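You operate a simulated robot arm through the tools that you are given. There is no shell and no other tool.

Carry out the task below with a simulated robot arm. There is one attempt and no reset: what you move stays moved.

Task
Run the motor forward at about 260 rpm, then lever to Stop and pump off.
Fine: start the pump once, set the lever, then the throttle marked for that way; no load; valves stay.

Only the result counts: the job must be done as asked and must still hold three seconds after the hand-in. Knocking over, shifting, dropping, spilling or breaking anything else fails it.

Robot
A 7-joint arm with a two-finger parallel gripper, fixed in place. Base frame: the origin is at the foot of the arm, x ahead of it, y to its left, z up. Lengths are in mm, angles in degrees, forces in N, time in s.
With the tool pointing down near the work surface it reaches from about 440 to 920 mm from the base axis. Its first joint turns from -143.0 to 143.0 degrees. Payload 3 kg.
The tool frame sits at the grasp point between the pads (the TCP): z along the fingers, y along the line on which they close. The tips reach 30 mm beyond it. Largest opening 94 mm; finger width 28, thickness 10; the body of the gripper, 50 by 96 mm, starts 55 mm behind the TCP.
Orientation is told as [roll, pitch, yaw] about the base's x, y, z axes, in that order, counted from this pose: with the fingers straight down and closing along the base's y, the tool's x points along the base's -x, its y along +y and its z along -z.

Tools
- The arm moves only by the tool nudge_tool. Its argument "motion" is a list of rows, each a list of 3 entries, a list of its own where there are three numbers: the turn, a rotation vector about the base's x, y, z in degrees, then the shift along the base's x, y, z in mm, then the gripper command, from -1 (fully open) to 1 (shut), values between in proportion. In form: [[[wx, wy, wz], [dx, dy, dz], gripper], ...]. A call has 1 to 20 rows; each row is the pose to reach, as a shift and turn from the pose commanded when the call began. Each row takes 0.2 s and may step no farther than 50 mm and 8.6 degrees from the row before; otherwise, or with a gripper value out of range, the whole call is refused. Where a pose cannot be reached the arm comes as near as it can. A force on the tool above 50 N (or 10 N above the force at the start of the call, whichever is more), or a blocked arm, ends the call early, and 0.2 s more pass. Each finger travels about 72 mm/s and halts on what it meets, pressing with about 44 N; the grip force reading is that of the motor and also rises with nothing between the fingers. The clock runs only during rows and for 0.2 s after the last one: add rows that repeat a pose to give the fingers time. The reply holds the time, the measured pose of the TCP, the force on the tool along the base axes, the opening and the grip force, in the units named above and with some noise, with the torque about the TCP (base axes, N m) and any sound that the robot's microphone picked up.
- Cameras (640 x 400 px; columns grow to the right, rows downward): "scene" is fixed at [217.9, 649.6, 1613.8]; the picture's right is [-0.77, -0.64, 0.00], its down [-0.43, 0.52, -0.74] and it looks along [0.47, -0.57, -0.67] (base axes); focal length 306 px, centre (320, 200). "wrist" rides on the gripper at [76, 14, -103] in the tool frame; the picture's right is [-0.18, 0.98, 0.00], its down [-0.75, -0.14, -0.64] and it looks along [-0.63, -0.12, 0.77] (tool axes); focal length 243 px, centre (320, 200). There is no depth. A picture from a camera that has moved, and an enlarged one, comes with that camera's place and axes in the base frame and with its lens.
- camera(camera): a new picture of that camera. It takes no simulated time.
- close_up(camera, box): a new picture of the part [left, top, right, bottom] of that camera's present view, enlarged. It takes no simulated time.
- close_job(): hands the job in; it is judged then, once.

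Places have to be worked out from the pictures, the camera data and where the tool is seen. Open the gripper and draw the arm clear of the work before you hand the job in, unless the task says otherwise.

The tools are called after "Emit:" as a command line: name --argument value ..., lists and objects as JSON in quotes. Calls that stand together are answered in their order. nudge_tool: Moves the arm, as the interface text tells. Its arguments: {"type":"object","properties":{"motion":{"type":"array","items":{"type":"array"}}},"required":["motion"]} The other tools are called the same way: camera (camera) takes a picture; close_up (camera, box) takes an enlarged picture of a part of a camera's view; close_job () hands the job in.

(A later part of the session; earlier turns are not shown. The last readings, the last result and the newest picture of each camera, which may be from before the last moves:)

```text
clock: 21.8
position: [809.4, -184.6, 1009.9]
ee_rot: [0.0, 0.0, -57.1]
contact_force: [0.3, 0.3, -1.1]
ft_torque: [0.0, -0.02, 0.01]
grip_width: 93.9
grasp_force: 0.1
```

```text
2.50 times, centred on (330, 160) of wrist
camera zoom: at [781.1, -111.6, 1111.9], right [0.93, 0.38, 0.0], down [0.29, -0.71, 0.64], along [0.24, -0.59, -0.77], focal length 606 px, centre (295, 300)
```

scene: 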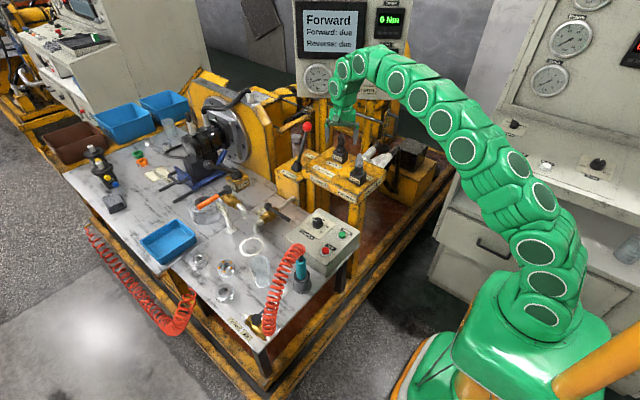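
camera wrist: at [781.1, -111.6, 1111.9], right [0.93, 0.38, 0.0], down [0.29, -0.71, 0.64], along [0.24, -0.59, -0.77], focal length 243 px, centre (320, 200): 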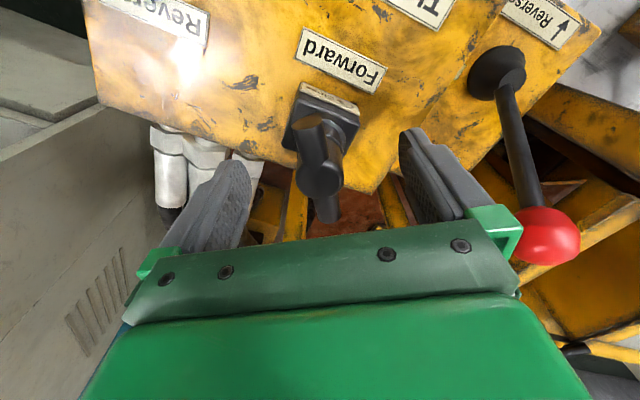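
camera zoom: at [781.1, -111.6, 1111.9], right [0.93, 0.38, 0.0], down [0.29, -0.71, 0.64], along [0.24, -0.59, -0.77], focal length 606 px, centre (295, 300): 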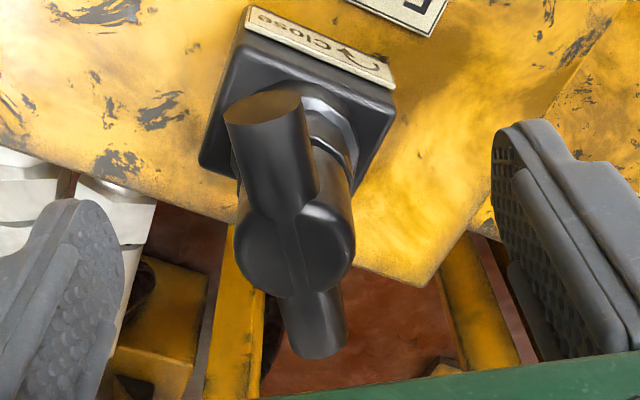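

The speed readout is hidden while I'm at the throttle, so I'll turn in measured steps and move aside to read it. First I'll close on the hub and check the grip.

Emit:
nudge_tool --motion '[[[0, 0, 0], [0, 0, 0], 0], [[0, 0, 0], [0, 0, 0], 0.5], [[0, 0, 0], [0, 0, 0], 1], [[0, 0, 0], [0, 0, 0], 1], [[0, 0, 0], [0, 0, 0], 1]]'

Emit:
close_up --camera "wrist" --box '[230, 80, 430, 240]'

Emit:
close_up --camera "scene" --box '[315, 100, 375, 165]'

```text
clock: 23.0
position: [808.7, -183.2, 1009.8]
ee_rot: [0.0, 0.0, -57.0]
contact_force: [-11.3, -2.1, -0.7]
ft_torque: [0.37, -0.15, -0.01]
grip_width: 27.7
grasp_force: 45.1
```

```text
2.50 times, centred on (330, 160) of wrist
camera zoom: at [780.8, -111.8, 1112.0], right [0.93, 0.38, 0.0], down [0.29, -0.71, 0.64], along [0.24, -0.59, -0.77], focal length 606 px, centre (295, 300)
```

zoom: 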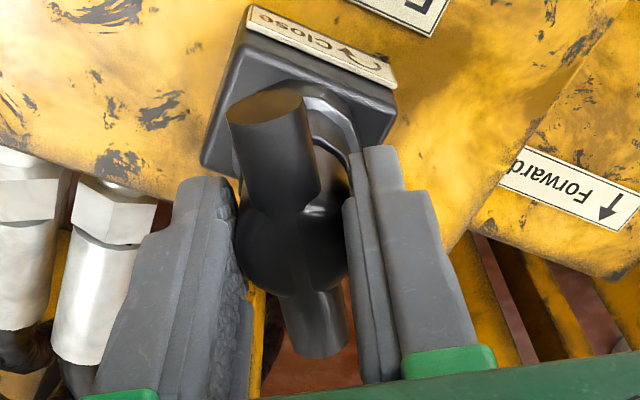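

```text
6.15 times, centred on (345, 132) of scene
camera zoom: at [217.9, 649.6, 1613.8], right [-0.77, -0.64, 0.0], down [-0.43, 0.52, -0.74], along [0.47, -0.57, -0.67], focal length 1882 px, centre (166, 615)
```

zoom: 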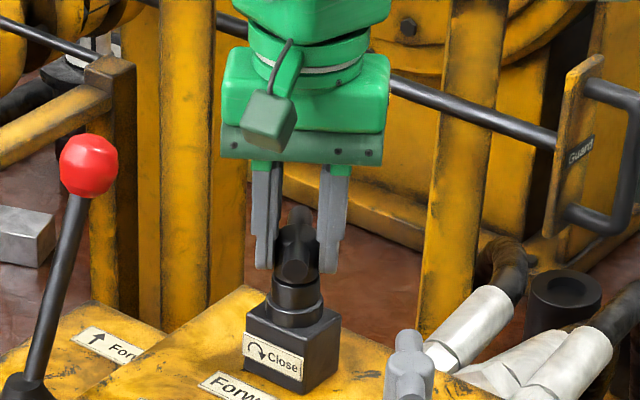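

The hub is gripped at 27.7 mm with a small side load. I'll turn counter-clockwise 20° to open it a little, and check that the handle follows.

Emit:
nudge_tool --motion '[[[0, 0, 5], [-1, 0, 0], 1], [[0, 0, 10], [-1, 0, 0], 1], [[0, 0, 15], [-1, 0, 0], 1], [[0, 0, 20], [-1, 0, 0], 1], [[0, 0, 20], [-1, 0, 0], 1]]'

Emit:
close_up --camera "wrist" --box '[230, 80, 430, 240]'

Emit:
close_up --camera "scene" --box '[280, 0, 420, 88]'

```text
clock: 24.2
position: [808.4, -184.9, 1010.2]
ee_rot: [0.0, 0.0, -37.1]
contact_force: [17.4, -18.3, -29.3]
ft_torque: [-0.04, -0.79, -0.04]
grip_width: 27.9
grasp_force: 45.0
```

```text
2.50 times, centred on (330, 160) of wrist
camera zoom: at [757.4, -126.3, 1112.5], right [0.74, 0.67, 0.0], down [0.52, -0.57, 0.64], along [0.43, -0.47, -0.77], focal length 606 px, centre (295, 300)
```

zoom: 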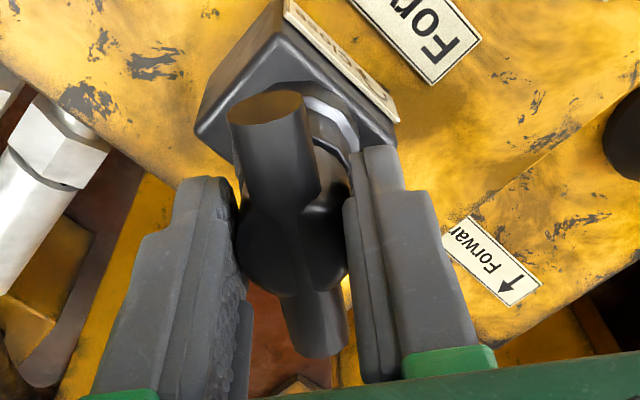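

```text
4.55 times, centred on (350, 44) of scene
camera zoom: at [217.9, 649.6, 1613.8], right [-0.77, -0.64, 0.0], down [-0.43, 0.52, -0.74], along [0.47, -0.57, -0.67], focal length 1390 px, centre (184, 909)
```

zoom: 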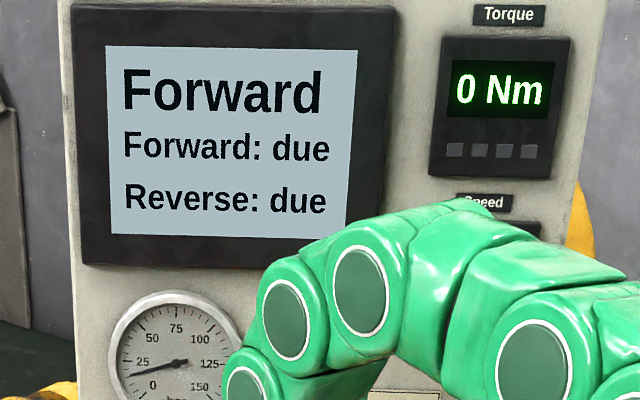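

The handle followed the tool by 20°. I'll release, lift and move aside to read the speed.

Emit:
nudge_tool --motion '[[[0, 0, 0], [0, 0, 0], 0], [[0, 0, 0], [0, 0, 0], -0.6], [[0, 0, 0], [0, 0, 0], -1], [[0, 0, 0], [0, 0, 35], -1], [[0, 0, 0], [0, 0, 75], -1], [[0, 0, 0], [-32, 25, 80], -1], [[0, 0, 0], [-66, 50, 80], -1], [[0, 0, 0], [-100, 75, 80], -1], [[0, 0, 0], [-134, 100, 80], -1], [[0, 0, 0], [-168, 125, 80], -1]]'

Emit:
camera --camera "scene"

Emit:
close_up --camera "scene" --box '[280, 0, 420, 88]'

```text
clock: 26.4
position: [638.7, -57.7, 1089.5]
ee_rot: [0.0, -0.1, -37.1]
contact_force: [0.9, 0.1, -0.6]
ft_torque: [-0.02, -0.01, 0.02]
grip_width: 94.1
grasp_force: 0.1
```

```text
taken
```

scene: 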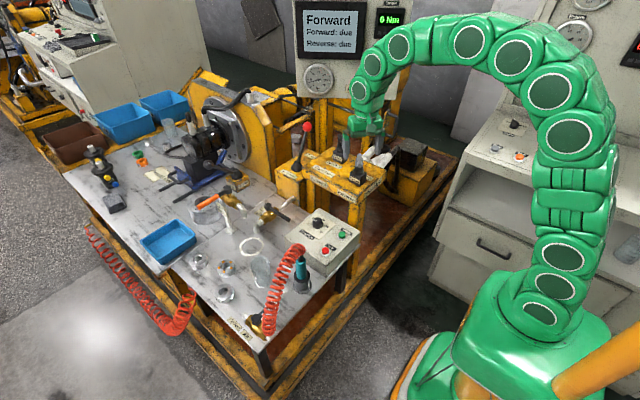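

```text
4.55 times, centred on (350, 44) of scene
camera zoom: at [217.9, 649.6, 1613.8], right [-0.77, -0.64, 0.0], down [-0.43, 0.52, -0.74], along [0.47, -0.57, -0.67], focal length 1390 px, centre (184, 909)
```

zoom: 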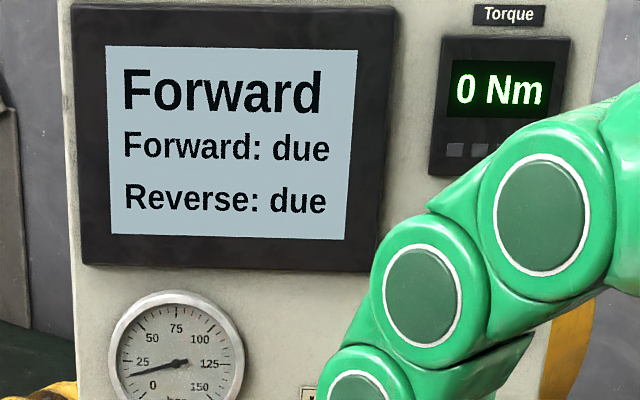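

The arm still covers the readout. I'll move toward the robot's right, where the starting pose left the display visible.

Emit:
nudge_tool --motion '[[[0, 0, 0], [-26, -31, 10], -1], [[0, 0, 0], [-53, -62, 20], -1], [[0, 0, 0], [-79, -92, 30], -1]]'

Emit:
camera --camera "scene"

Emit:
close_up --camera "scene" --box '[280, 0, 420, 88]'

```text
clock: 27.2
position: [560.8, -149.8, 1118.6]
ee_rot: [0.0, 0.0, -37.0]
contact_force: [0.9, 0.5, 0.5]
ft_torque: [-0.01, -0.02, -0.02]
grip_width: 93.9
grasp_force: 0.0
```

```text
taken
```

scene: 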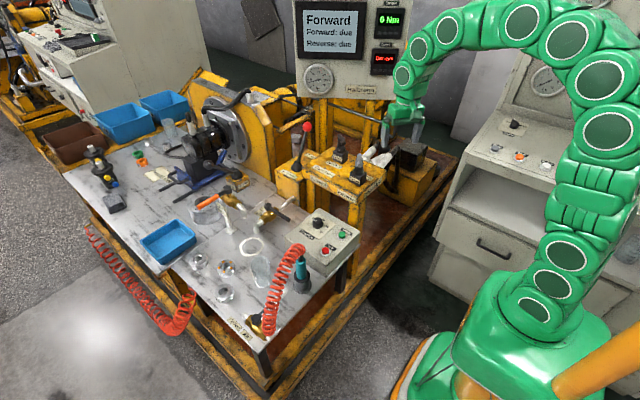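

```text
4.55 times, centred on (350, 44) of scene
camera zoom: at [217.9, 649.6, 1613.8], right [-0.77, -0.64, 0.0], down [-0.43, 0.52, -0.74], along [0.47, -0.57, -0.67], focal length 1390 px, centre (184, 909)
```

zoom: 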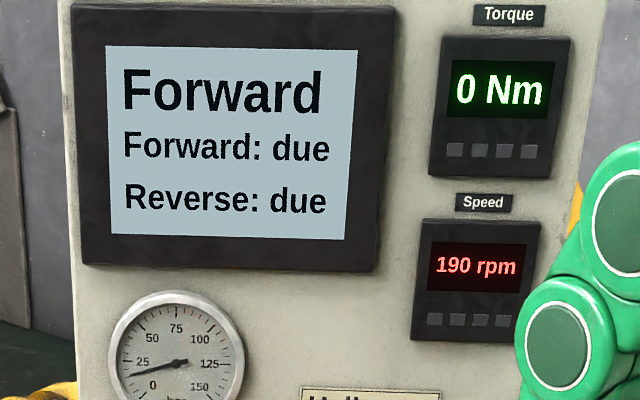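

Speed now reads 190 rpm, roughly 1 rpm per degree of opening. I'll go back to exactly the same grasp pose and grip the hub again.

Emit:
nudge_tool --motion '[[[0, 0, 0], [41, -5.5, 0], -1], [[0, 0, 0], [82, -11, 0], -1], [[0, 0, 0], [123, -16.5, -5], -1], [[0, 0, 0], [164, -22, -10], -1], [[0, 0, 0], [205, -27.5, -20], -1], [[0, 0, 0], [247, -33, -30], -1], [[0, 0, 0], [247, -33, -60], -1], [[0, 0, 0], [247, -33, -90], -1], [[0, 0, 0], [247, -33, -110], -1], [[0, 0, 0], [247, -33, -110], -1]]'

Emit:
close_up --camera "wrist" --box '[230, 80, 430, 240]'

Emit:
close_up --camera "scene" --box '[315, 100, 375, 165]'

```text
clock: 29.4
position: [810.3, -185.4, 1009.8]
ee_rot: [0.0, -0.1, -37.1]
contact_force: [0.8, -0.5, 0.5]
ft_torque: [0.04, -0.02, 0.01]
grip_width: 94.0
grasp_force: 0.1
```

```text
2.50 times, centred on (330, 160) of wrist
camera zoom: at [759.1, -126.6, 1112.6], right [0.74, 0.67, 0.0], down [0.52, -0.57, 0.64], along [0.43, -0.47, -0.77], focal length 606 px, centre (295, 300)
```

zoom: 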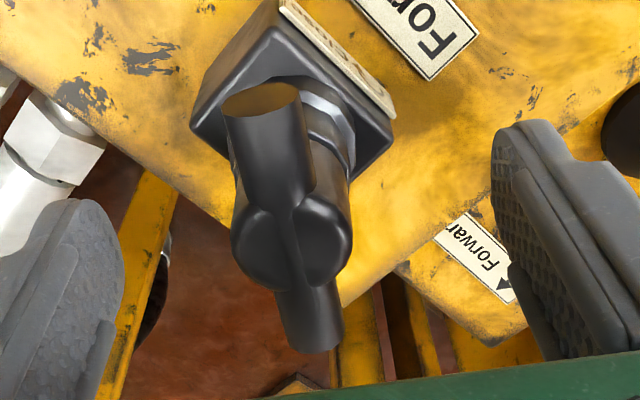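

```text
6.15 times, centred on (345, 132) of scene
camera zoom: at [217.9, 649.6, 1613.8], right [-0.77, -0.64, 0.0], down [-0.43, 0.52, -0.74], along [0.47, -0.57, -0.67], focal length 1882 px, centre (166, 615)
```

zoom: 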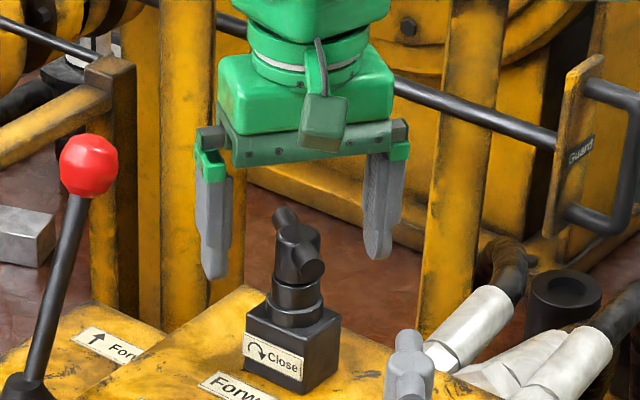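

The hub is centred between the fingers again. I'll close and turn it another 50° counter-clockwise.

Emit:
nudge_tool --motion '[[[0, 0, 0], [-0.5, 0, 0], 0], [[0, 0, 0], [-0.5, 0, 0], 0.5], [[0, 0, 0], [-0.5, 0, 0], 1], [[0, 0, 0], [-0.5, 0, 0], 1], [[0, 0, 0], [-0.5, 0, 0], 1], [[0, 0, 7], [-0.5, 0, 0], 1], [[0, 0, 14], [-0.5, 0, 0], 1], [[0, 0, 21], [-0.5, 0, 0], 1], [[0, 0, 28], [-0.5, 0, 0], 1], [[0, 0, 35], [-0.5, 0, 0], 1], [[0, 0, 42], [-0.5, 0, 0], 1], [[0, 0, 50], [-0.5, 0, 0], 1], [[0, 0, 50], [-0.5, 0, 0], 1]]'

Emit:
close_up --camera "wrist" --box '[230, 80, 430, 240]'

Emit:
camera --camera "scene"

```text
clock: 32.2
position: [807.8, -185.7, 1011.5]
ee_rot: [-0.1, 0.1, 12.9]
contact_force: [20.1, -44.4, -6.2]
ft_torque: [-0.36, -0.76, -0.08]
grip_width: 27.4
grasp_force: 44.7
```

```text
2.50 times, centred on (330, 160) of wrist
camera zoom: at [731.5, -188.0, 1112.7], right [-0.04, 1.0, 0.0], down [0.77, 0.03, 0.64], along [0.64, 0.03, -0.77], focal length 606 px, centre (295, 300)
```

zoom: 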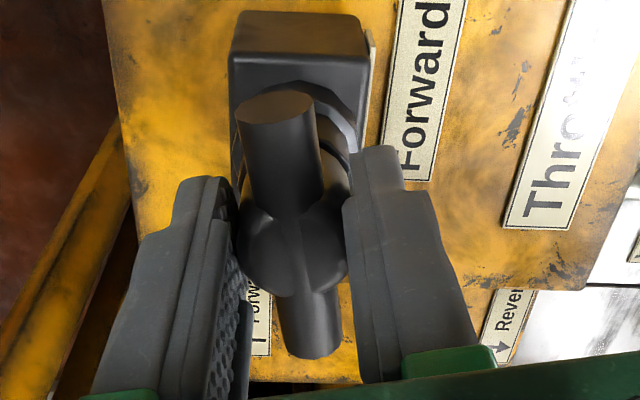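

```text
taken
```

scene: 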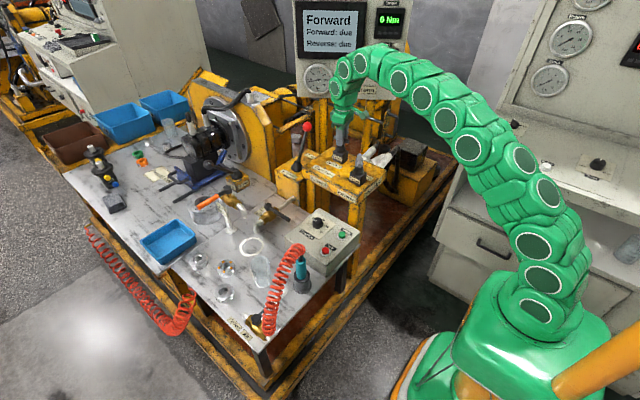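

The handle followed the full 50° turn. I'll release, lift and go to the viewing spot to read the speed.

Emit:
nudge_tool --motion '[[[0, 0, 0], [0.5, -1, 0], 0.3], [[0, 0, 0], [0.5, -1, 0], -0.3], [[0, 0, 0], [0.5, -1, 0], -1], [[0, 0, 0], [0.5, -1, 0], -1], [[0, 0, 0], [0.5, -1, 35], -1], [[0, 0, 0], [0.5, -1, 75], -1], [[0, 0, 0], [-41, 6, 80], -1], [[0, 0, 0], [-82, 11, 85], -1], [[0, 0, 0], [-123, 16.5, 90], -1], [[0, 0, 0], [-164, 22, 100], -1], [[0, 0, 0], [-205, 27.5, 105], -1], [[0, 0, 0], [-247, 33, 110], -1]]'

Emit:
close_up --camera "scene" --box '[280, 0, 420, 88]'

Emit:
close_up --camera "scene" --box '[250, 100, 410, 220]'

```text
clock: 34.8
position: [560.8, -148.5, 1118.9]
ee_rot: [0.0, 0.0, 12.9]
contact_force: [0.2, 0.2, 0.2]
ft_torque: [-0.02, -0.01, 0.02]
grip_width: 94.0
grasp_force: 0.1
```

```text
4.55 times, centred on (350, 44) of scene
camera zoom: at [217.9, 649.6, 1613.8], right [-0.77, -0.64, 0.0], down [-0.43, 0.52, -0.74], along [0.47, -0.57, -0.67], focal length 1390 px, centre (184, 909)
```

zoom: 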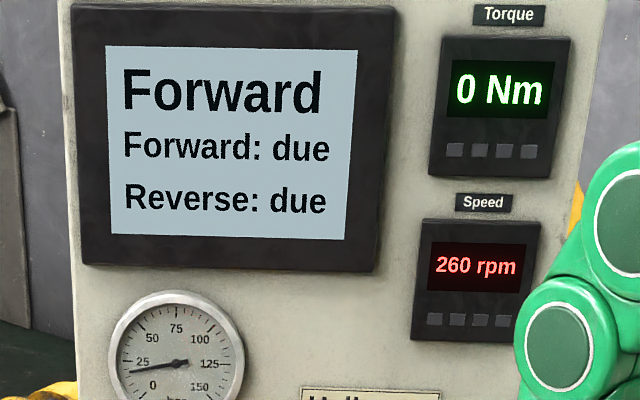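

```text
3.33 times, centred on (330, 160) of scene
camera zoom: at [217.9, 649.6, 1613.8], right [-0.77, -0.64, 0.0], down [-0.43, 0.52, -0.74], along [0.47, -0.57, -0.67], focal length 1019 px, centre (287, 333)
```

zoom: 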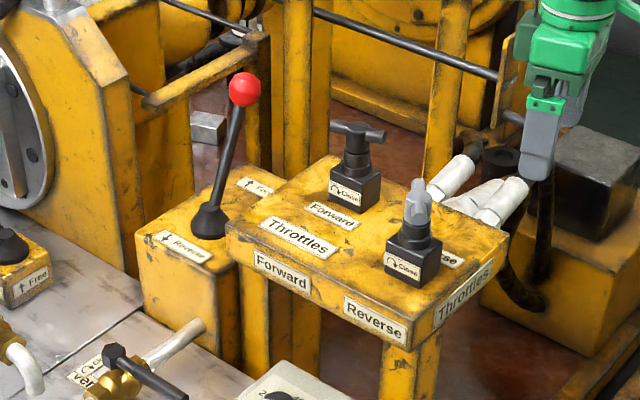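

The speed reads 260 rpm, which is the target. I'll wait in place to see whether it's settled and whether "Forward: due" updates.

Emit:
nudge_tool --motion '[[[0, 0, 0], [0, 0, 0], -1], [[0, 0, 0], [0, 0, 0], -1], [[0, 0, 0], [0, 0, 0], -1], [[0, 0, 0], [0, 0, 0], -1], [[0, 0, 0], [0, 0, 0], -1], [[0, 0, 0], [0, 0, 0], -1], [[0, 0, 0], [0, 0, 0], -1], [[0, 0, 0], [0, 0, 0], -1], [[0, 0, 0], [0, 0, 0], -1], [[0, 0, 0], [0, 0, 0], -1], [[0, 0, 0], [0, 0, 0], -1], [[0, 0, 0], [0, 0, 0], -1], [[0, 0, 0], [0, 0, 0], -1], [[0, 0, 0], [0, 0, 0], -1], [[0, 0, 0], [0, 0, 0], -1]]'

Emit:
close_up --camera "scene" --box '[280, 0, 420, 88]'

```text
clock: 38.0
position: [562.0, -147.9, 1119.1]
ee_rot: [0.0, 0.0, 13.0]
contact_force: [-0.1, -0.1, -0.5]
ft_torque: [-0.02, -0.01, 0.0]
grip_width: 94.1
grasp_force: 0.1
```

```text
4.55 times, centred on (350, 44) of scene
camera zoom: at [217.9, 649.6, 1613.8], right [-0.77, -0.64, 0.0], down [-0.43, 0.52, -0.74], along [0.47, -0.57, -0.67], focal length 1390 px, centre (184, 909)
```

zoom: 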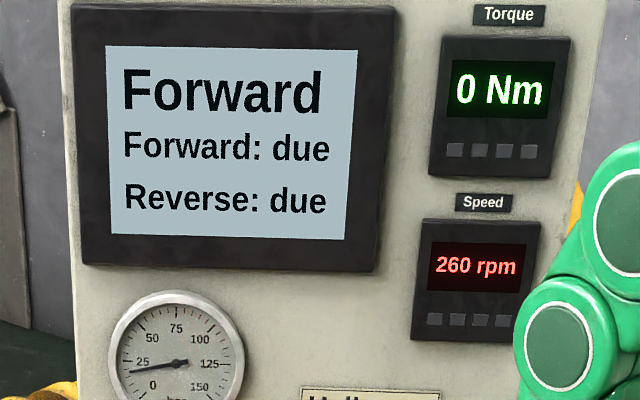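

It's steady at 260 rpm, but Forward is still "due". I'll hold longer in case a minimum run time is needed.

Emit:
nudge_tool --motion '[[[0, 0, 0], [0, 0, 0], -1], [[0, 0, 0], [0, 0, 0], -1], [[0, 0, 0], [0, 0, 0], -1], [[0, 0, 0], [0, 0, 0], -1], [[0, 0, 0], [0, 0, 0], -1], [[0, 0, 0], [0, 0, 0], -1], [[0, 0, 0], [0, 0, 0], -1], [[0, 0, 0], [0, 0, 0], -1], [[0, 0, 0], [0, 0, 0], -1], [[0, 0, 0], [0, 0, 0], -1], [[0, 0, 0], [0, 0, 0], -1], [[0, 0, 0], [0, 0, 0], -1], [[0, 0, 0], [0, 0, 0], -1], [[0, 0, 0], [0, 0, 0], -1], [[0, 0, 0], [0, 0, 0], -1], [[0, 0, 0], [0, 0, 0], -1], [[0, 0, 0], [0, 0, 0], -1], [[0, 0, 0], [0, 0, 0], -1], [[0, 0, 0], [0, 0, 0], -1], [[0, 0, 0], [0, 0, 0], -1]]'

Emit:
close_up --camera "scene" --box '[280, 0, 420, 88]'

```text
clock: 42.2
position: [561.5, -147.4, 1119.4]
ee_rot: [0.0, 0.0, 12.9]
contact_force: [-0.6, -0.4, 0.1]
ft_torque: [0.0, 0.0, 0.03]
grip_width: 94.1
grasp_force: 0.2
```

```text
4.55 times, centred on (350, 44) of scene
camera zoom: at [217.9, 649.6, 1613.8], right [-0.77, -0.64, 0.0], down [-0.43, 0.52, -0.74], along [0.47, -0.57, -0.67], focal length 1390 px, centre (184, 909)
```

zoom: 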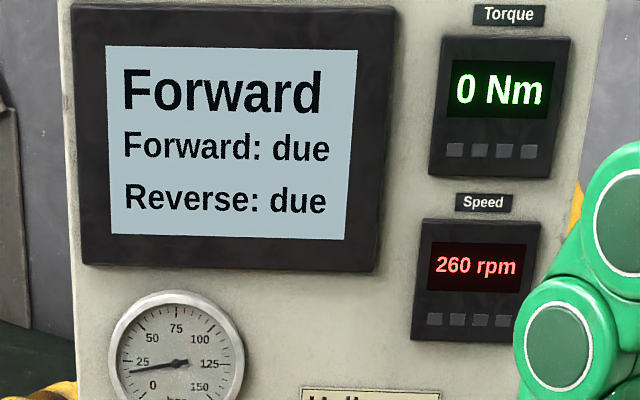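

Still "due" with a steady 260 rpm; that flag may belong to a loaded test I wasn't asked to do. I'll hold a bit longer and look over the rest of the bench meanwhile.

Emit:
nudge_tool --motion '[[[0, 0, 0], [0, 0, 0], -1], [[0, 0, 0], [0, 0, 0], -1], [[0, 0, 0], [0, 0, 0], -1], [[0, 0, 0], [0, 0, 0], -1], [[0, 0, 0], [0, 0, 0], -1], [[0, 0, 0], [0, 0, 0], -1], [[0, 0, 0], [0, 0, 0], -1], [[0, 0, 0], [0, 0, 0], -1], [[0, 0, 0], [0, 0, 0], -1], [[0, 0, 0], [0, 0, 0], -1], [[0, 0, 0], [0, 0, 0], -1], [[0, 0, 0], [0, 0, 0], -1], [[0, 0, 0], [0, 0, 0], -1], [[0, 0, 0], [0, 0, 0], -1], [[0, 0, 0], [0, 0, 0], -1], [[0, 0, 0], [0, 0, 0], -1], [[0, 0, 0], [0, 0, 0], -1], [[0, 0, 0], [0, 0, 0], -1], [[0, 0, 0], [0, 0, 0], -1], [[0, 0, 0], [0, 0, 0], -1]]'

Emit:
close_up --camera "scene" --box '[280, 0, 420, 88]'

Emit:
close_up --camera "scene" --box '[140, 100, 300, 240]'

Emit:
close_up --camera "scene" --box '[300, 205, 360, 245]'

```text
clock: 46.4
position: [560.7, -148.0, 1119.6]
ee_rot: [0.0, 0.0, 12.9]
contact_force: [-0.7, 0.0, 0.6]
ft_torque: [-0.05, -0.01, 0.02]
grip_width: 94.1
grasp_force: 0.0
```

```text
4.55 times, centred on (350, 44) of scene
camera zoom: at [217.9, 649.6, 1613.8], right [-0.77, -0.64, 0.0], down [-0.43, 0.52, -0.74], along [0.47, -0.57, -0.67], focal length 1390 px, centre (184, 909)
```

zoom: 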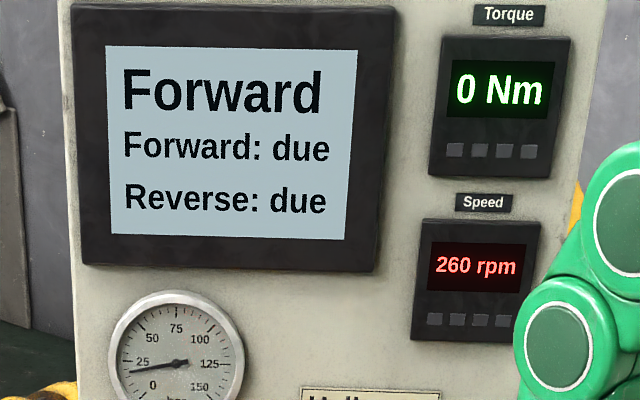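

```text
2.86 times, centred on (220, 170) of scene
camera zoom: at [217.9, 649.6, 1613.8], right [-0.77, -0.64, 0.0], down [-0.43, 0.52, -0.74], along [0.47, -0.57, -0.67], focal length 874 px, centre (606, 286)
```

zoom: 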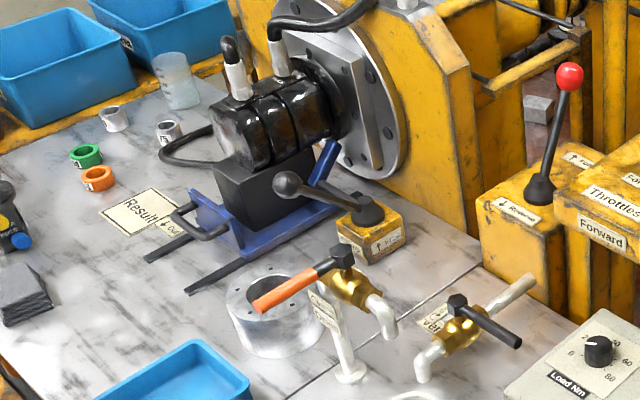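

```text
10.00 times, centred on (330, 225) of scene
camera zoom: at [217.9, 649.6, 1613.8], right [-0.77, -0.64, 0.0], down [-0.43, 0.52, -0.74], along [0.47, -0.57, -0.67], focal length 3058 px, centre (220, -50)
```

zoom: 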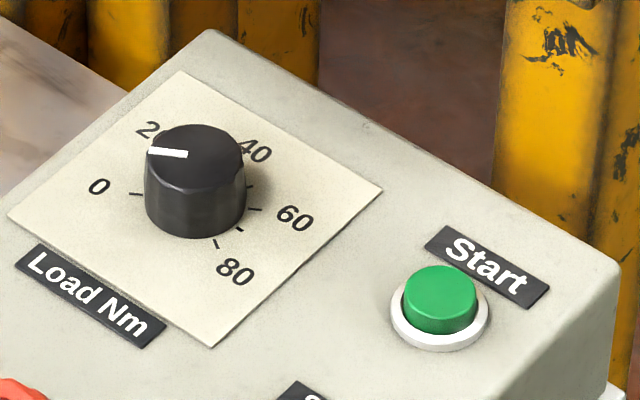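

The load knob is at 0, torque is 0 and speed holds steady at 260 rpm, so the run is done. I'll go back to the lever: un-yaw and move toward it high first, then tilt.

Emit:
nudge_tool --motion '[[[0, 0, -6.5], [36, 8, 12], -1], [[0, 0, -13], [72, 16, 24], -1], [[0, 0, -13], [108, 23, 36], -1], [[0, 0, -13], [145, 30, 48], -1], [[0, 0, -13], [181, 38, 60], -1], [[0, 0, -13], [181, 38, 60], -1]]'

```text
clock: 47.8
position: [741.9, -112.9, 1180.3]
ee_rot: [-0.1, 0.0, -0.1]
contact_force: [0.0, 0.0, -0.4]
ft_torque: [0.0, 0.0, 0.01]
grip_width: 94.1
grasp_force: 0.0
```

The arm is at (742, -113, 1180) with the tool vertical. Now I'll tilt -25° and move to the pre-grasp point behind the lever ball at (962, -169, 1004).

Emit:
nudge_tool --motion '[[[0, -8.3, 0], [20, -6, -5], -1], [[0, -16.6, 0], [45, -15, -15], -1], [[0, -25, 0], [75, -25, -27], -1], [[0, -25, 0], [108, -35, -42], -1], [[0, -25, 0], [141, -46, -58], -1], [[0, -25, 0], [173, -56, -74], -1], [[0, -25, 0], [173, -56, -74], -1]]'

Emit:
camera --camera "wrist"

Emit:
close_up --camera "scene" --box '[250, 40, 410, 180]'

```text
clock: 49.4
position: [912.3, -168.0, 1106.8]
ee_rot: [-0.1, -25.1, 0.0]
contact_force: [0.4, 0.0, 0.0]
ft_torque: [-0.02, 0.0, 0.0]
grip_width: 94.3
grasp_force: 0.2
```

```text
taken
camera wrist: at [802.2, -153.2, 1166.4], right [0.17, 0.98, 0.08], down [0.41, -0.14, 0.9], along [0.9, -0.12, -0.43], focal length 243 px, centre (320, 200)
```

wrist: 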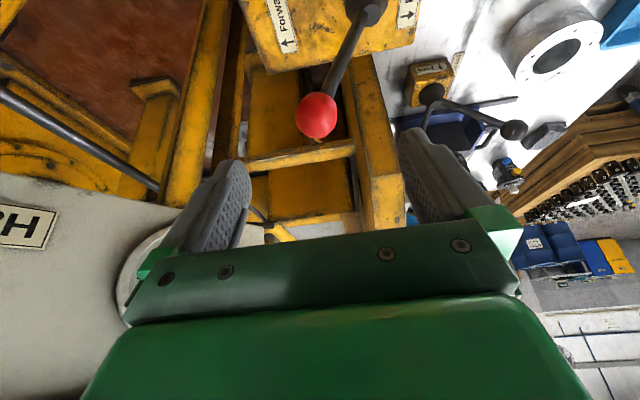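

```text
2.86 times, centred on (330, 110) of scene
camera zoom: at [217.9, 649.6, 1613.8], right [-0.77, -0.64, 0.0], down [-0.43, 0.52, -0.74], along [0.47, -0.57, -0.67], focal length 874 px, centre (291, 457)
```

zoom: 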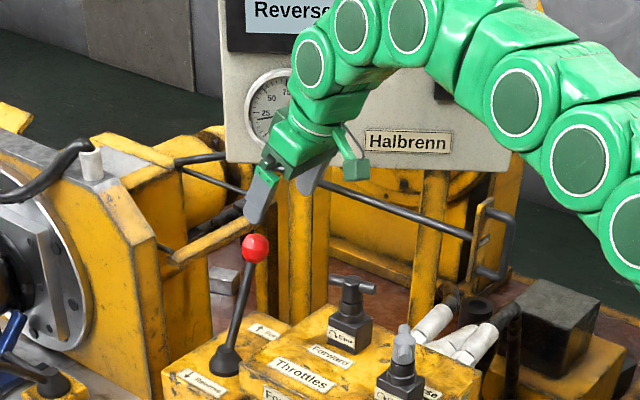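

The ball is at about (962, -172, 1007). I'll slide around it and cage it as before.

Emit:
nudge_tool --motion '[[[0, 0, 0], [16, -1, -33], -1], [[0, 0, 0], [32, -2, -66], -1], [[0, 0, 0], [48, -3, -97], -1], [[0, 0, 0], [48, -3, -97], -0.5], [[0, 0, 0], [48, -3, -97], 0.05], [[0, 0, 0], [48, -3, -97], 0.05]]'

Emit:
camera --camera "wrist"

Emit:
close_up --camera "scene" --box '[280, 0, 420, 88]'

```text
clock: 50.8
position: [961.9, -171.0, 1008.5]
ee_rot: [0.0, -25.1, -0.1]
contact_force: [-1.2, -1.8, -0.9]
ft_torque: [0.01, 0.02, 0.0]
grip_width: 45.2
grasp_force: 0.6
```

```text
taken
camera wrist: at [851.2, -155.3, 1068.9], right [0.17, 0.98, 0.08], down [0.41, -0.14, 0.9], along [0.9, -0.12, -0.43], focal length 243 px, centre (320, 200)
```

wrist: 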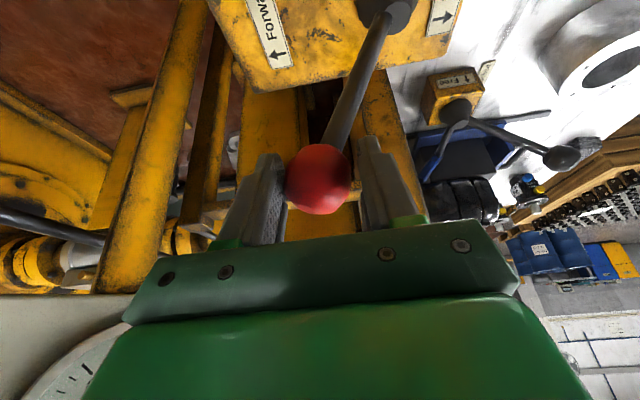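

```text
4.55 times, centred on (350, 44) of scene
camera zoom: at [217.9, 649.6, 1613.8], right [-0.77, -0.64, 0.0], down [-0.43, 0.52, -0.74], along [0.47, -0.57, -0.67], focal length 1390 px, centre (184, 909)
```

zoom: 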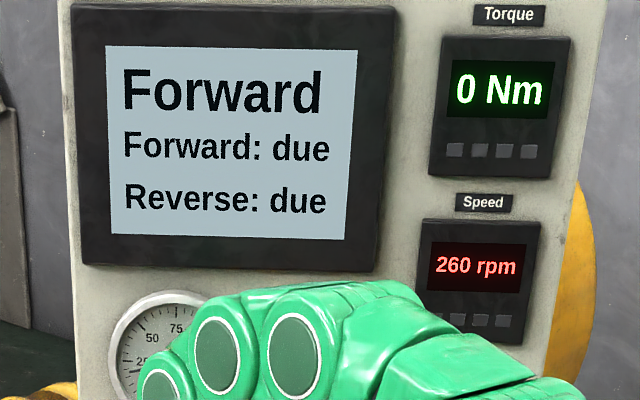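

Still Forward at 260 rpm, with the ball in the cage. I'll push the lever back toward centre along its arc, stopping a bit short to check.

Emit:
nudge_tool --motion '[[[0, 0, 0], [0, 8, 3.2], 0.05], [[0, 0, 0], [0, 16, 6], 0.05], [[0, 0, 0], [0, 24, 8.4], 0.05], [[0, 0, 0], [0, 32, 10.4], 0.05], [[0, 0, 0], [0, 40, 12], 0.05], [[0, 0, 0], [0, 48, 13.2], 0.05], [[0, 0, 0], [0, 56, 14.1], 0.05], [[0, 0, 0], [0, 64, 14.6], 0.05], [[0, 0, 0], [0, 64, 14.6], 0.05]]'

Emit:
camera --camera "wrist"

Emit:
close_up --camera "scene" --box '[280, 0, 420, 88]'

Emit:
close_up --camera "scene" --box '[250, 90, 370, 180]'

```text
clock: 52.8
position: [962.7, -107.5, 1023.0]
ee_rot: [0.0, -25.0, 0.0]
contact_force: [-0.2, 0.2, 1.2]
ft_torque: [-0.01, -0.01, -0.03]
grip_width: 44.6
grasp_force: 0.1
```

```text
taken
camera wrist: at [851.4, -92.0, 1084.4], right [0.17, 0.98, 0.08], down [0.41, -0.14, 0.9], along [0.9, -0.12, -0.43], focal length 243 px, centre (320, 200)
```

wrist: 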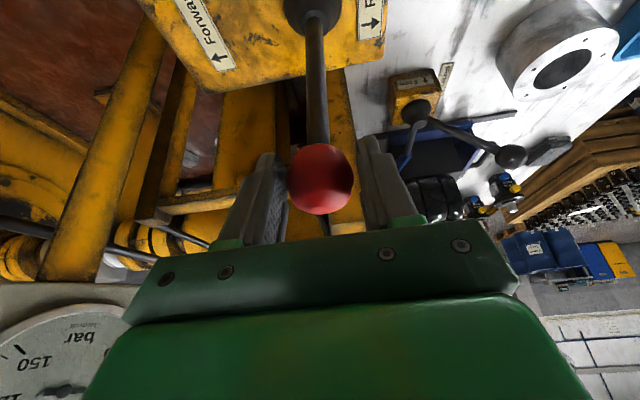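

```text
4.55 times, centred on (350, 44) of scene
camera zoom: at [217.9, 649.6, 1613.8], right [-0.77, -0.64, 0.0], down [-0.43, 0.52, -0.74], along [0.47, -0.57, -0.67], focal length 1390 px, centre (184, 909)
```

zoom: 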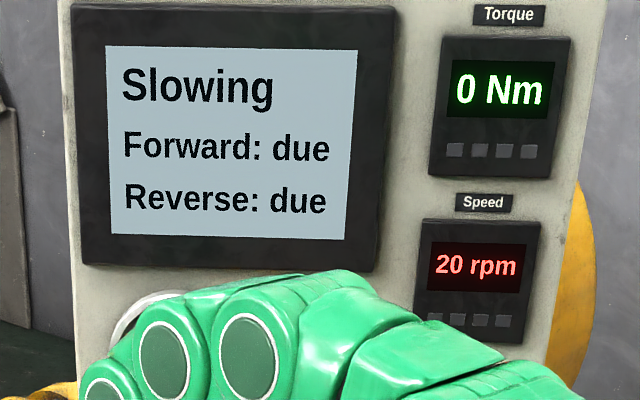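

```text
4.44 times, centred on (310, 135) of scene
camera zoom: at [217.9, 649.6, 1613.8], right [-0.77, -0.64, 0.0], down [-0.43, 0.52, -0.74], along [0.47, -0.57, -0.67], focal length 1359 px, centre (364, 489)
```

zoom: 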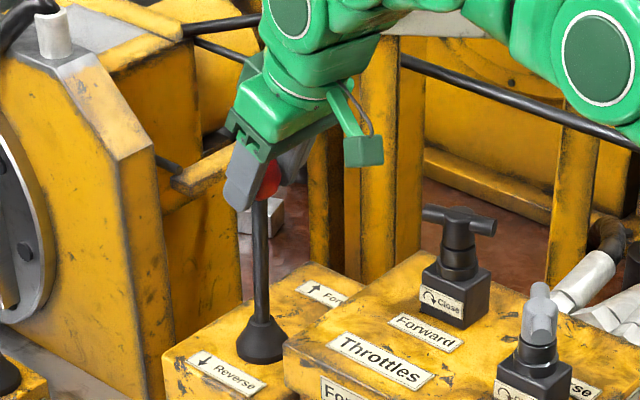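

The display shows "Slowing" at 20 rpm, with the lever about 8 mm short of its original centre. I'll push the last 9 mm to the original neutral position.

Emit:
nudge_tool --motion '[[[0, 0, 0], [0, 4, 0.5], 0.05], [[0, 0, 0], [0, 8, 0.7], 0.05], [[0, 0, 0], [0, 9.3, 0.8], 0.05], [[0, 0, 0], [0, 9.3, 0.8], 0.05], [[0, 0, 0], [0, 9.3, 0.8], 0.05]]'

Emit:
camera --camera "wrist"

Emit:
close_up --camera "scene" --box '[280, 0, 420, 88]'

Emit:
close_up --camera "scene" --box '[250, 90, 370, 180]'

```text
clock: 54.0
position: [962.5, -98.0, 1025.8]
ee_rot: [0.1, -25.0, 0.0]
contact_force: [-0.3, 0.3, -0.4]
ft_torque: [0.02, -0.01, -0.04]
grip_width: 44.8
grasp_force: 0.5
```

```text
taken
camera wrist: at [851.1, -83.3, 1086.1], right [0.17, 0.98, 0.08], down [0.41, -0.14, 0.9], along [0.9, -0.12, -0.43], focal length 243 px, centre (320, 200)
```

wrist: 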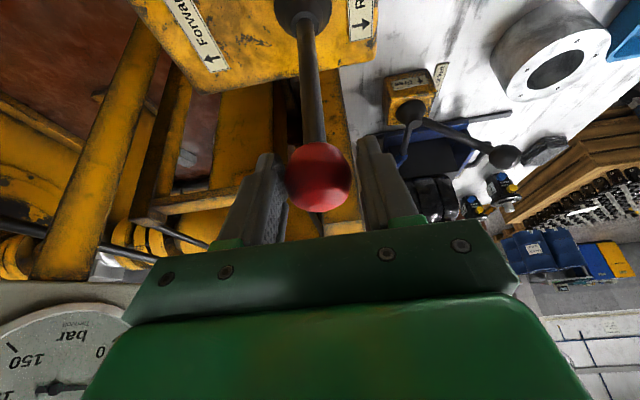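

```text
4.55 times, centred on (350, 44) of scene
camera zoom: at [217.9, 649.6, 1613.8], right [-0.77, -0.64, 0.0], down [-0.43, 0.52, -0.74], along [0.47, -0.57, -0.67], focal length 1390 px, centre (184, 909)
```

zoom: 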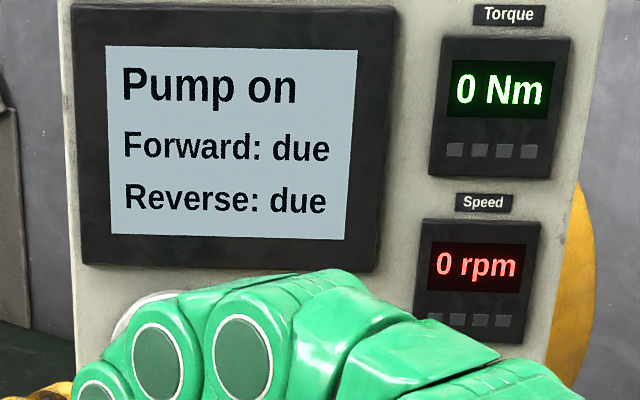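

```text
4.44 times, centred on (310, 135) of scene
camera zoom: at [217.9, 649.6, 1613.8], right [-0.77, -0.64, 0.0], down [-0.43, 0.52, -0.74], along [0.47, -0.57, -0.67], focal length 1359 px, centre (364, 489)
```

zoom: 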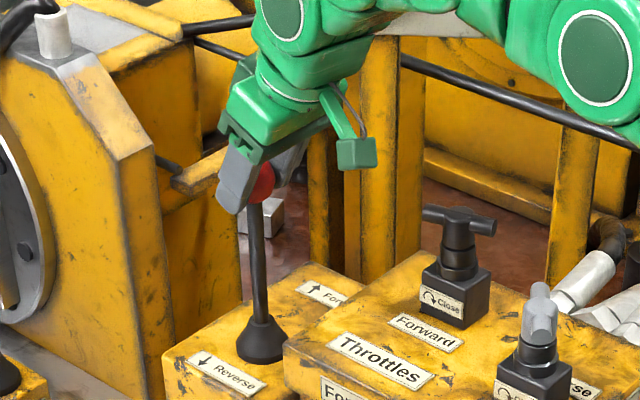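

The display reads "Pump on" at 0 rpm, and the lever matches its original upright position. I'll open the fingers, back out along the tool axis and bring the tool upright.

Emit:
nudge_tool --motion '[[[0, 0, 0], [0, 0, 0], -0.3], [[0, 0, 0], [0, 0, 0], -0.7], [[0, 0, 0], [0, 0, 0], -1], [[0, 0, 0], [0, 0, 0], -1], [[0, 0, 0], [-15.5, 0, 33], -1], [[0, 0, 0], [-31, 0, 66], -1], [[0, 0, 0], [-46.5, 0, 100], -1], [[0, 8.3, 0], [-80, 6, 115], -1], [[0, 16.6, 0], [-115, 12, 130], -1], [[0, 25, 0], [-150, 18, 140], -1], [[0, 25, 0], [-190, 28, 150], -1], [[0, 25, 0], [-220, 38, 155], -1]]'

Emit:
close_up --camera "scene" --box '[250, 90, 370, 180]'

Emit:
camera --camera "scene"

```text
clock: 56.6
position: [739.3, -58.1, 1181.0]
ee_rot: [0.0, 0.0, -0.1]
contact_force: [-0.3, -0.3, 0.3]
ft_torque: [0.01, -0.02, 0.05]
grip_width: 93.8
grasp_force: 0.0
out of reach, approached as far as the arm can: row 10
```

```text
4.44 times, centred on (310, 135) of scene
camera zoom: at [217.9, 649.6, 1613.8], right [-0.77, -0.64, 0.0], down [-0.43, 0.52, -0.74], along [0.47, -0.57, -0.67], focal length 1359 px, centre (364, 489)
```

zoom: 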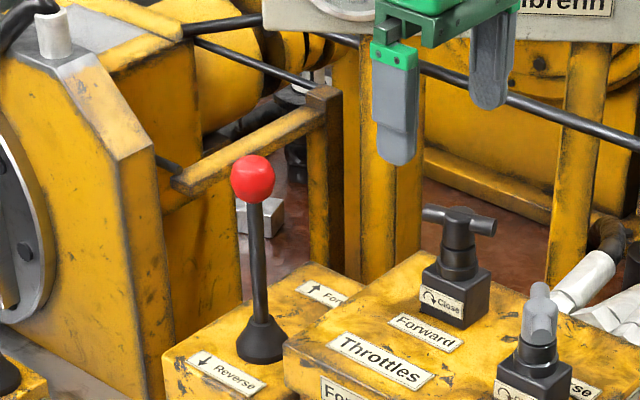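

```text
taken
```

scene: 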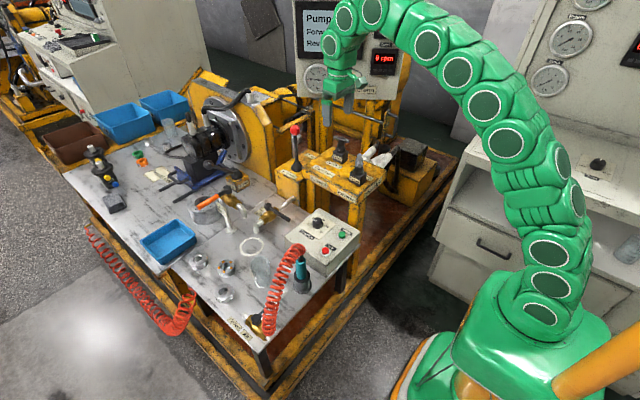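

The lever stands upright in the Stop position. I'll move above the red Stop button with the fingers closed and check clearance to the hose and nozzle.

Emit:
nudge_tool --motion '[[[0, 0, 0], [-20, 32, -10], -0.5], [[0, 0, 0], [-40, 64, -25], 0], [[0, 0, 0], [-60, 96, -45], 0.5], [[0, 0, 0], [-80, 128, -68], 1], [[0, 0, 0], [-100, 160, -95], 1], [[0, 0, 0], [-119, 192, -125], 1], [[0, 0, 0], [-119, 192, -165], 1], [[0, 0, 0], [-119, 192, -205], 1], [[0, 0, 0], [-119, 192, -205], 1]]'

Emit:
camera --camera "wrist"

Emit:
close_up --camera "scene" --box '[250, 150, 410, 290]'

```text
clock: 58.6
position: [624.3, 132.5, 977.2]
ee_rot: [0.1, -0.1, -0.2]
contact_force: [0.1, -0.6, -0.6]
ft_torque: [0.01, 0.0, 0.01]
grip_width: 0.0
grasp_force: 33.5
```

```text
taken
camera wrist: at [549.3, 147.4, 1079.4], right [0.18, 0.98, 0.0], down [0.75, -0.14, 0.64], along [0.63, -0.12, -0.77], focal length 243 px, centre (320, 200)
```

wrist: 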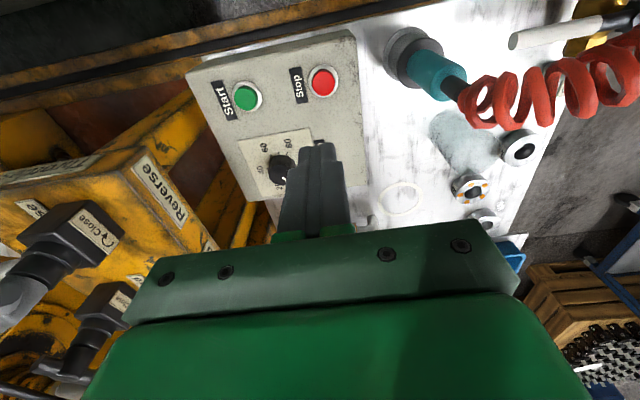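

```text
2.86 times, centred on (330, 220) of scene
camera zoom: at [217.9, 649.6, 1613.8], right [-0.77, -0.64, 0.0], down [-0.43, 0.52, -0.74], along [0.47, -0.57, -0.67], focal length 874 px, centre (291, 143)
```

zoom: 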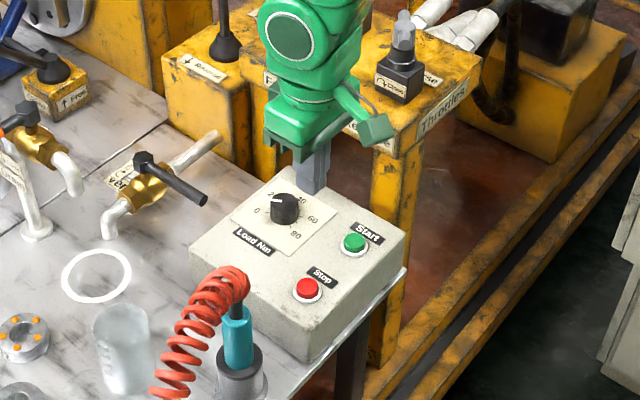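

The Stop button is at about (620, 136), and the hose and nozzle are over 60 mm clear of the gripper. I'll shift (-5, +3) and descend to just above it.

Emit:
nudge_tool --motion '[[[0, 0, 0], [-5, 3, -30], 1], [[0, 0, 0], [-5, 3, -65], 1], [[0, 0, 0], [-5, 3, -100], 1], [[0, 0, 0], [-5, 3, -125], 1], [[0, 0, 0], [-5, 3, -140], 1], [[0, 0, 0], [-5, 3, -140], 1]]'

Emit:
close_up --camera "wrist" --box '[260, 90, 400, 240]'

Emit:
close_up --camera "scene" --box '[290, 210, 370, 270]'

```text
clock: 60.0
position: [619.6, 135.2, 836.2]
ee_rot: [0.1, 0.1, 0.1]
contact_force: [0.6, -1.0, 0.1]
ft_torque: [-0.03, 0.04, -0.02]
grip_width: 0.0
grasp_force: 33.6
```

```text
2.67 times, centred on (330, 165) of wrist
camera zoom: at [544.1, 150.3, 938.0], right [0.18, 0.98, 0.0], down [0.75, -0.14, 0.64], along [0.63, -0.12, -0.77], focal length 647 px, centre (293, 293)
```

zoom: 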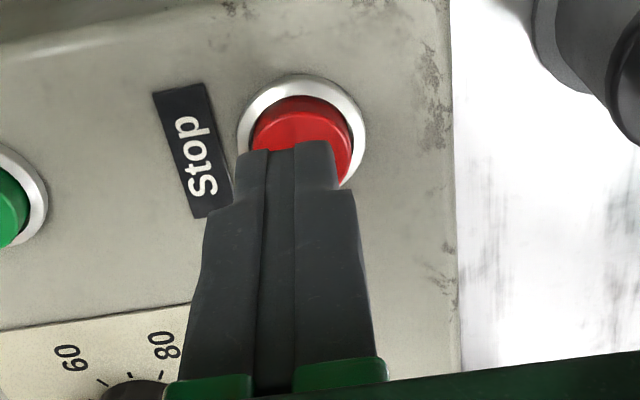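

```text
6.67 times, centred on (330, 240) of scene
camera zoom: at [217.9, 649.6, 1613.8], right [-0.77, -0.64, 0.0], down [-0.43, 0.52, -0.74], along [0.47, -0.57, -0.67], focal length 2039 px, centre (253, -67)
```

zoom: 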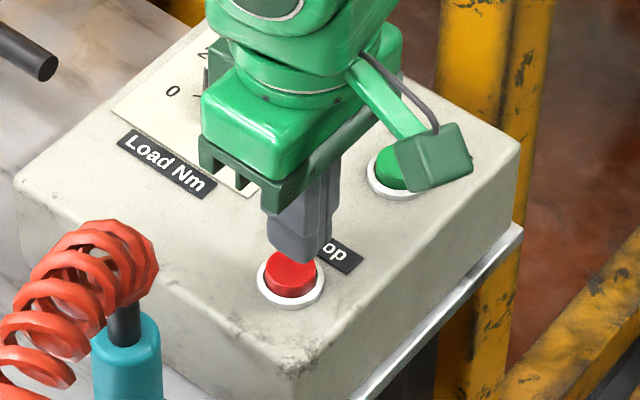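

The tips line up with the red button. I'll press down in small steps, as I did for Start.

Emit:
nudge_tool --motion '[[[0, 0, 0], [0, 1, -8], 1], [[0, 0, 0], [0, 1, -14], 1], [[0, 0, 0], [0, 1, -17], 1], [[0, 0, 0], [0, 1, -19], 1], [[0, 0, 0], [0, 1, -21], 1]]'

Emit:
close_up --camera "scene" --box '[280, 0, 420, 88]'

```text
clock: 61.2
position: [617.5, 135.9, 813.5]
ee_rot: [-0.1, 0.0, -0.1]
contact_force: [-1.2, -1.3, 3.9]
ft_torque: [-0.03, 0.01, -0.04]
grip_width: 0.0
grasp_force: 33.3
heard: click
```

```text
4.55 times, centred on (350, 44) of scene
camera zoom: at [217.9, 649.6, 1613.8], right [-0.77, -0.64, 0.0], down [-0.43, 0.52, -0.74], along [0.47, -0.57, -0.67], focal length 1390 px, centre (184, 909)
```

zoom: 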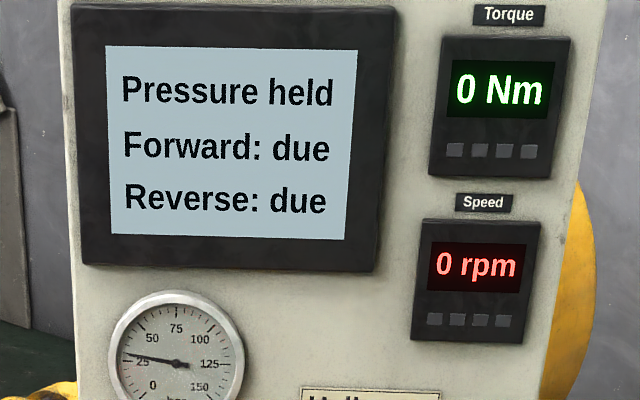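

The click registered, and the display now shows "Pressure held" with the pump stopped; the valves must stay, so I'll leave that. I'll retract straight up, open the gripper and move clear.

Emit:
nudge_tool --motion '[[[0, 0, 0], [0, 0, 30], 1], [[0, 0, 0], [0, 0, 70], 1], [[0, 0, 0], [0, 0, 110], 1], [[0, 0, 0], [0, 0, 155], 1], [[0, 0, 0], [0, 0, 200], 1], [[0, 0, 0], [0, 0, 245], 1], [[0, 0, 0], [0, 0, 290], 1], [[0, 0, 0], [0, 0, 335], 0.5], [[0, 0, 0], [-10, -40, 355], 0], [[0, 0, 0], [-20, -85, 375], -0.5], [[0, 0, 0], [-30, -130, 395], -1], [[0, 0, 0], [-40, -175, 415], -1], [[0, 0, 0], [-50, -220, 430], -1], [[0, 0, 0], [-60, -265, 440], -1], [[0, 0, 0], [-60, -295, 445], -1], [[0, 0, 0], [-60, -295, 445], -1]]'

Emit:
camera --camera "scene"

Emit:
close_up --camera "scene" --box '[280, 0, 420, 88]'

Emit:
close_up --camera "scene" --box '[250, 110, 410, 250]'

```text
refused: row 10 steps farther than a row can; nothing moved
```

```text
taken
```

scene: 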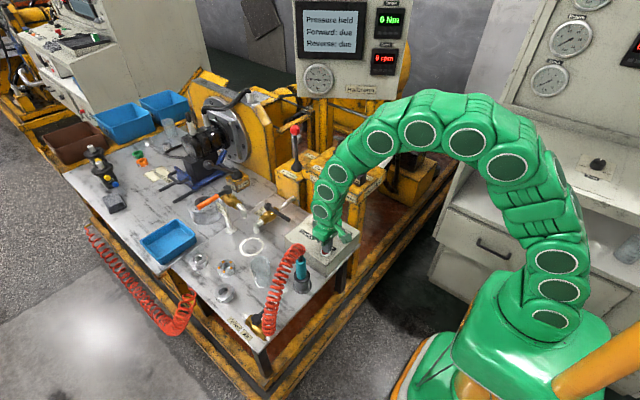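

```text
4.55 times, centred on (350, 44) of scene
camera zoom: at [217.9, 649.6, 1613.8], right [-0.77, -0.64, 0.0], down [-0.43, 0.52, -0.74], along [0.47, -0.57, -0.67], focal length 1390 px, centre (184, 909)
```

zoom: 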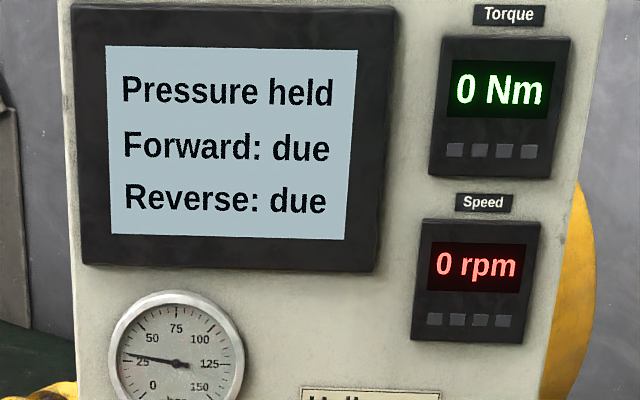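

```text
2.86 times, centred on (330, 180) of scene
camera zoom: at [217.9, 649.6, 1613.8], right [-0.77, -0.64, 0.0], down [-0.43, 0.52, -0.74], along [0.47, -0.57, -0.67], focal length 874 px, centre (291, 257)
```

zoom: 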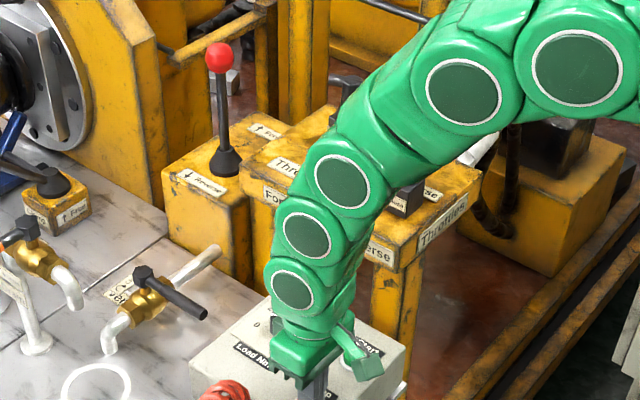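

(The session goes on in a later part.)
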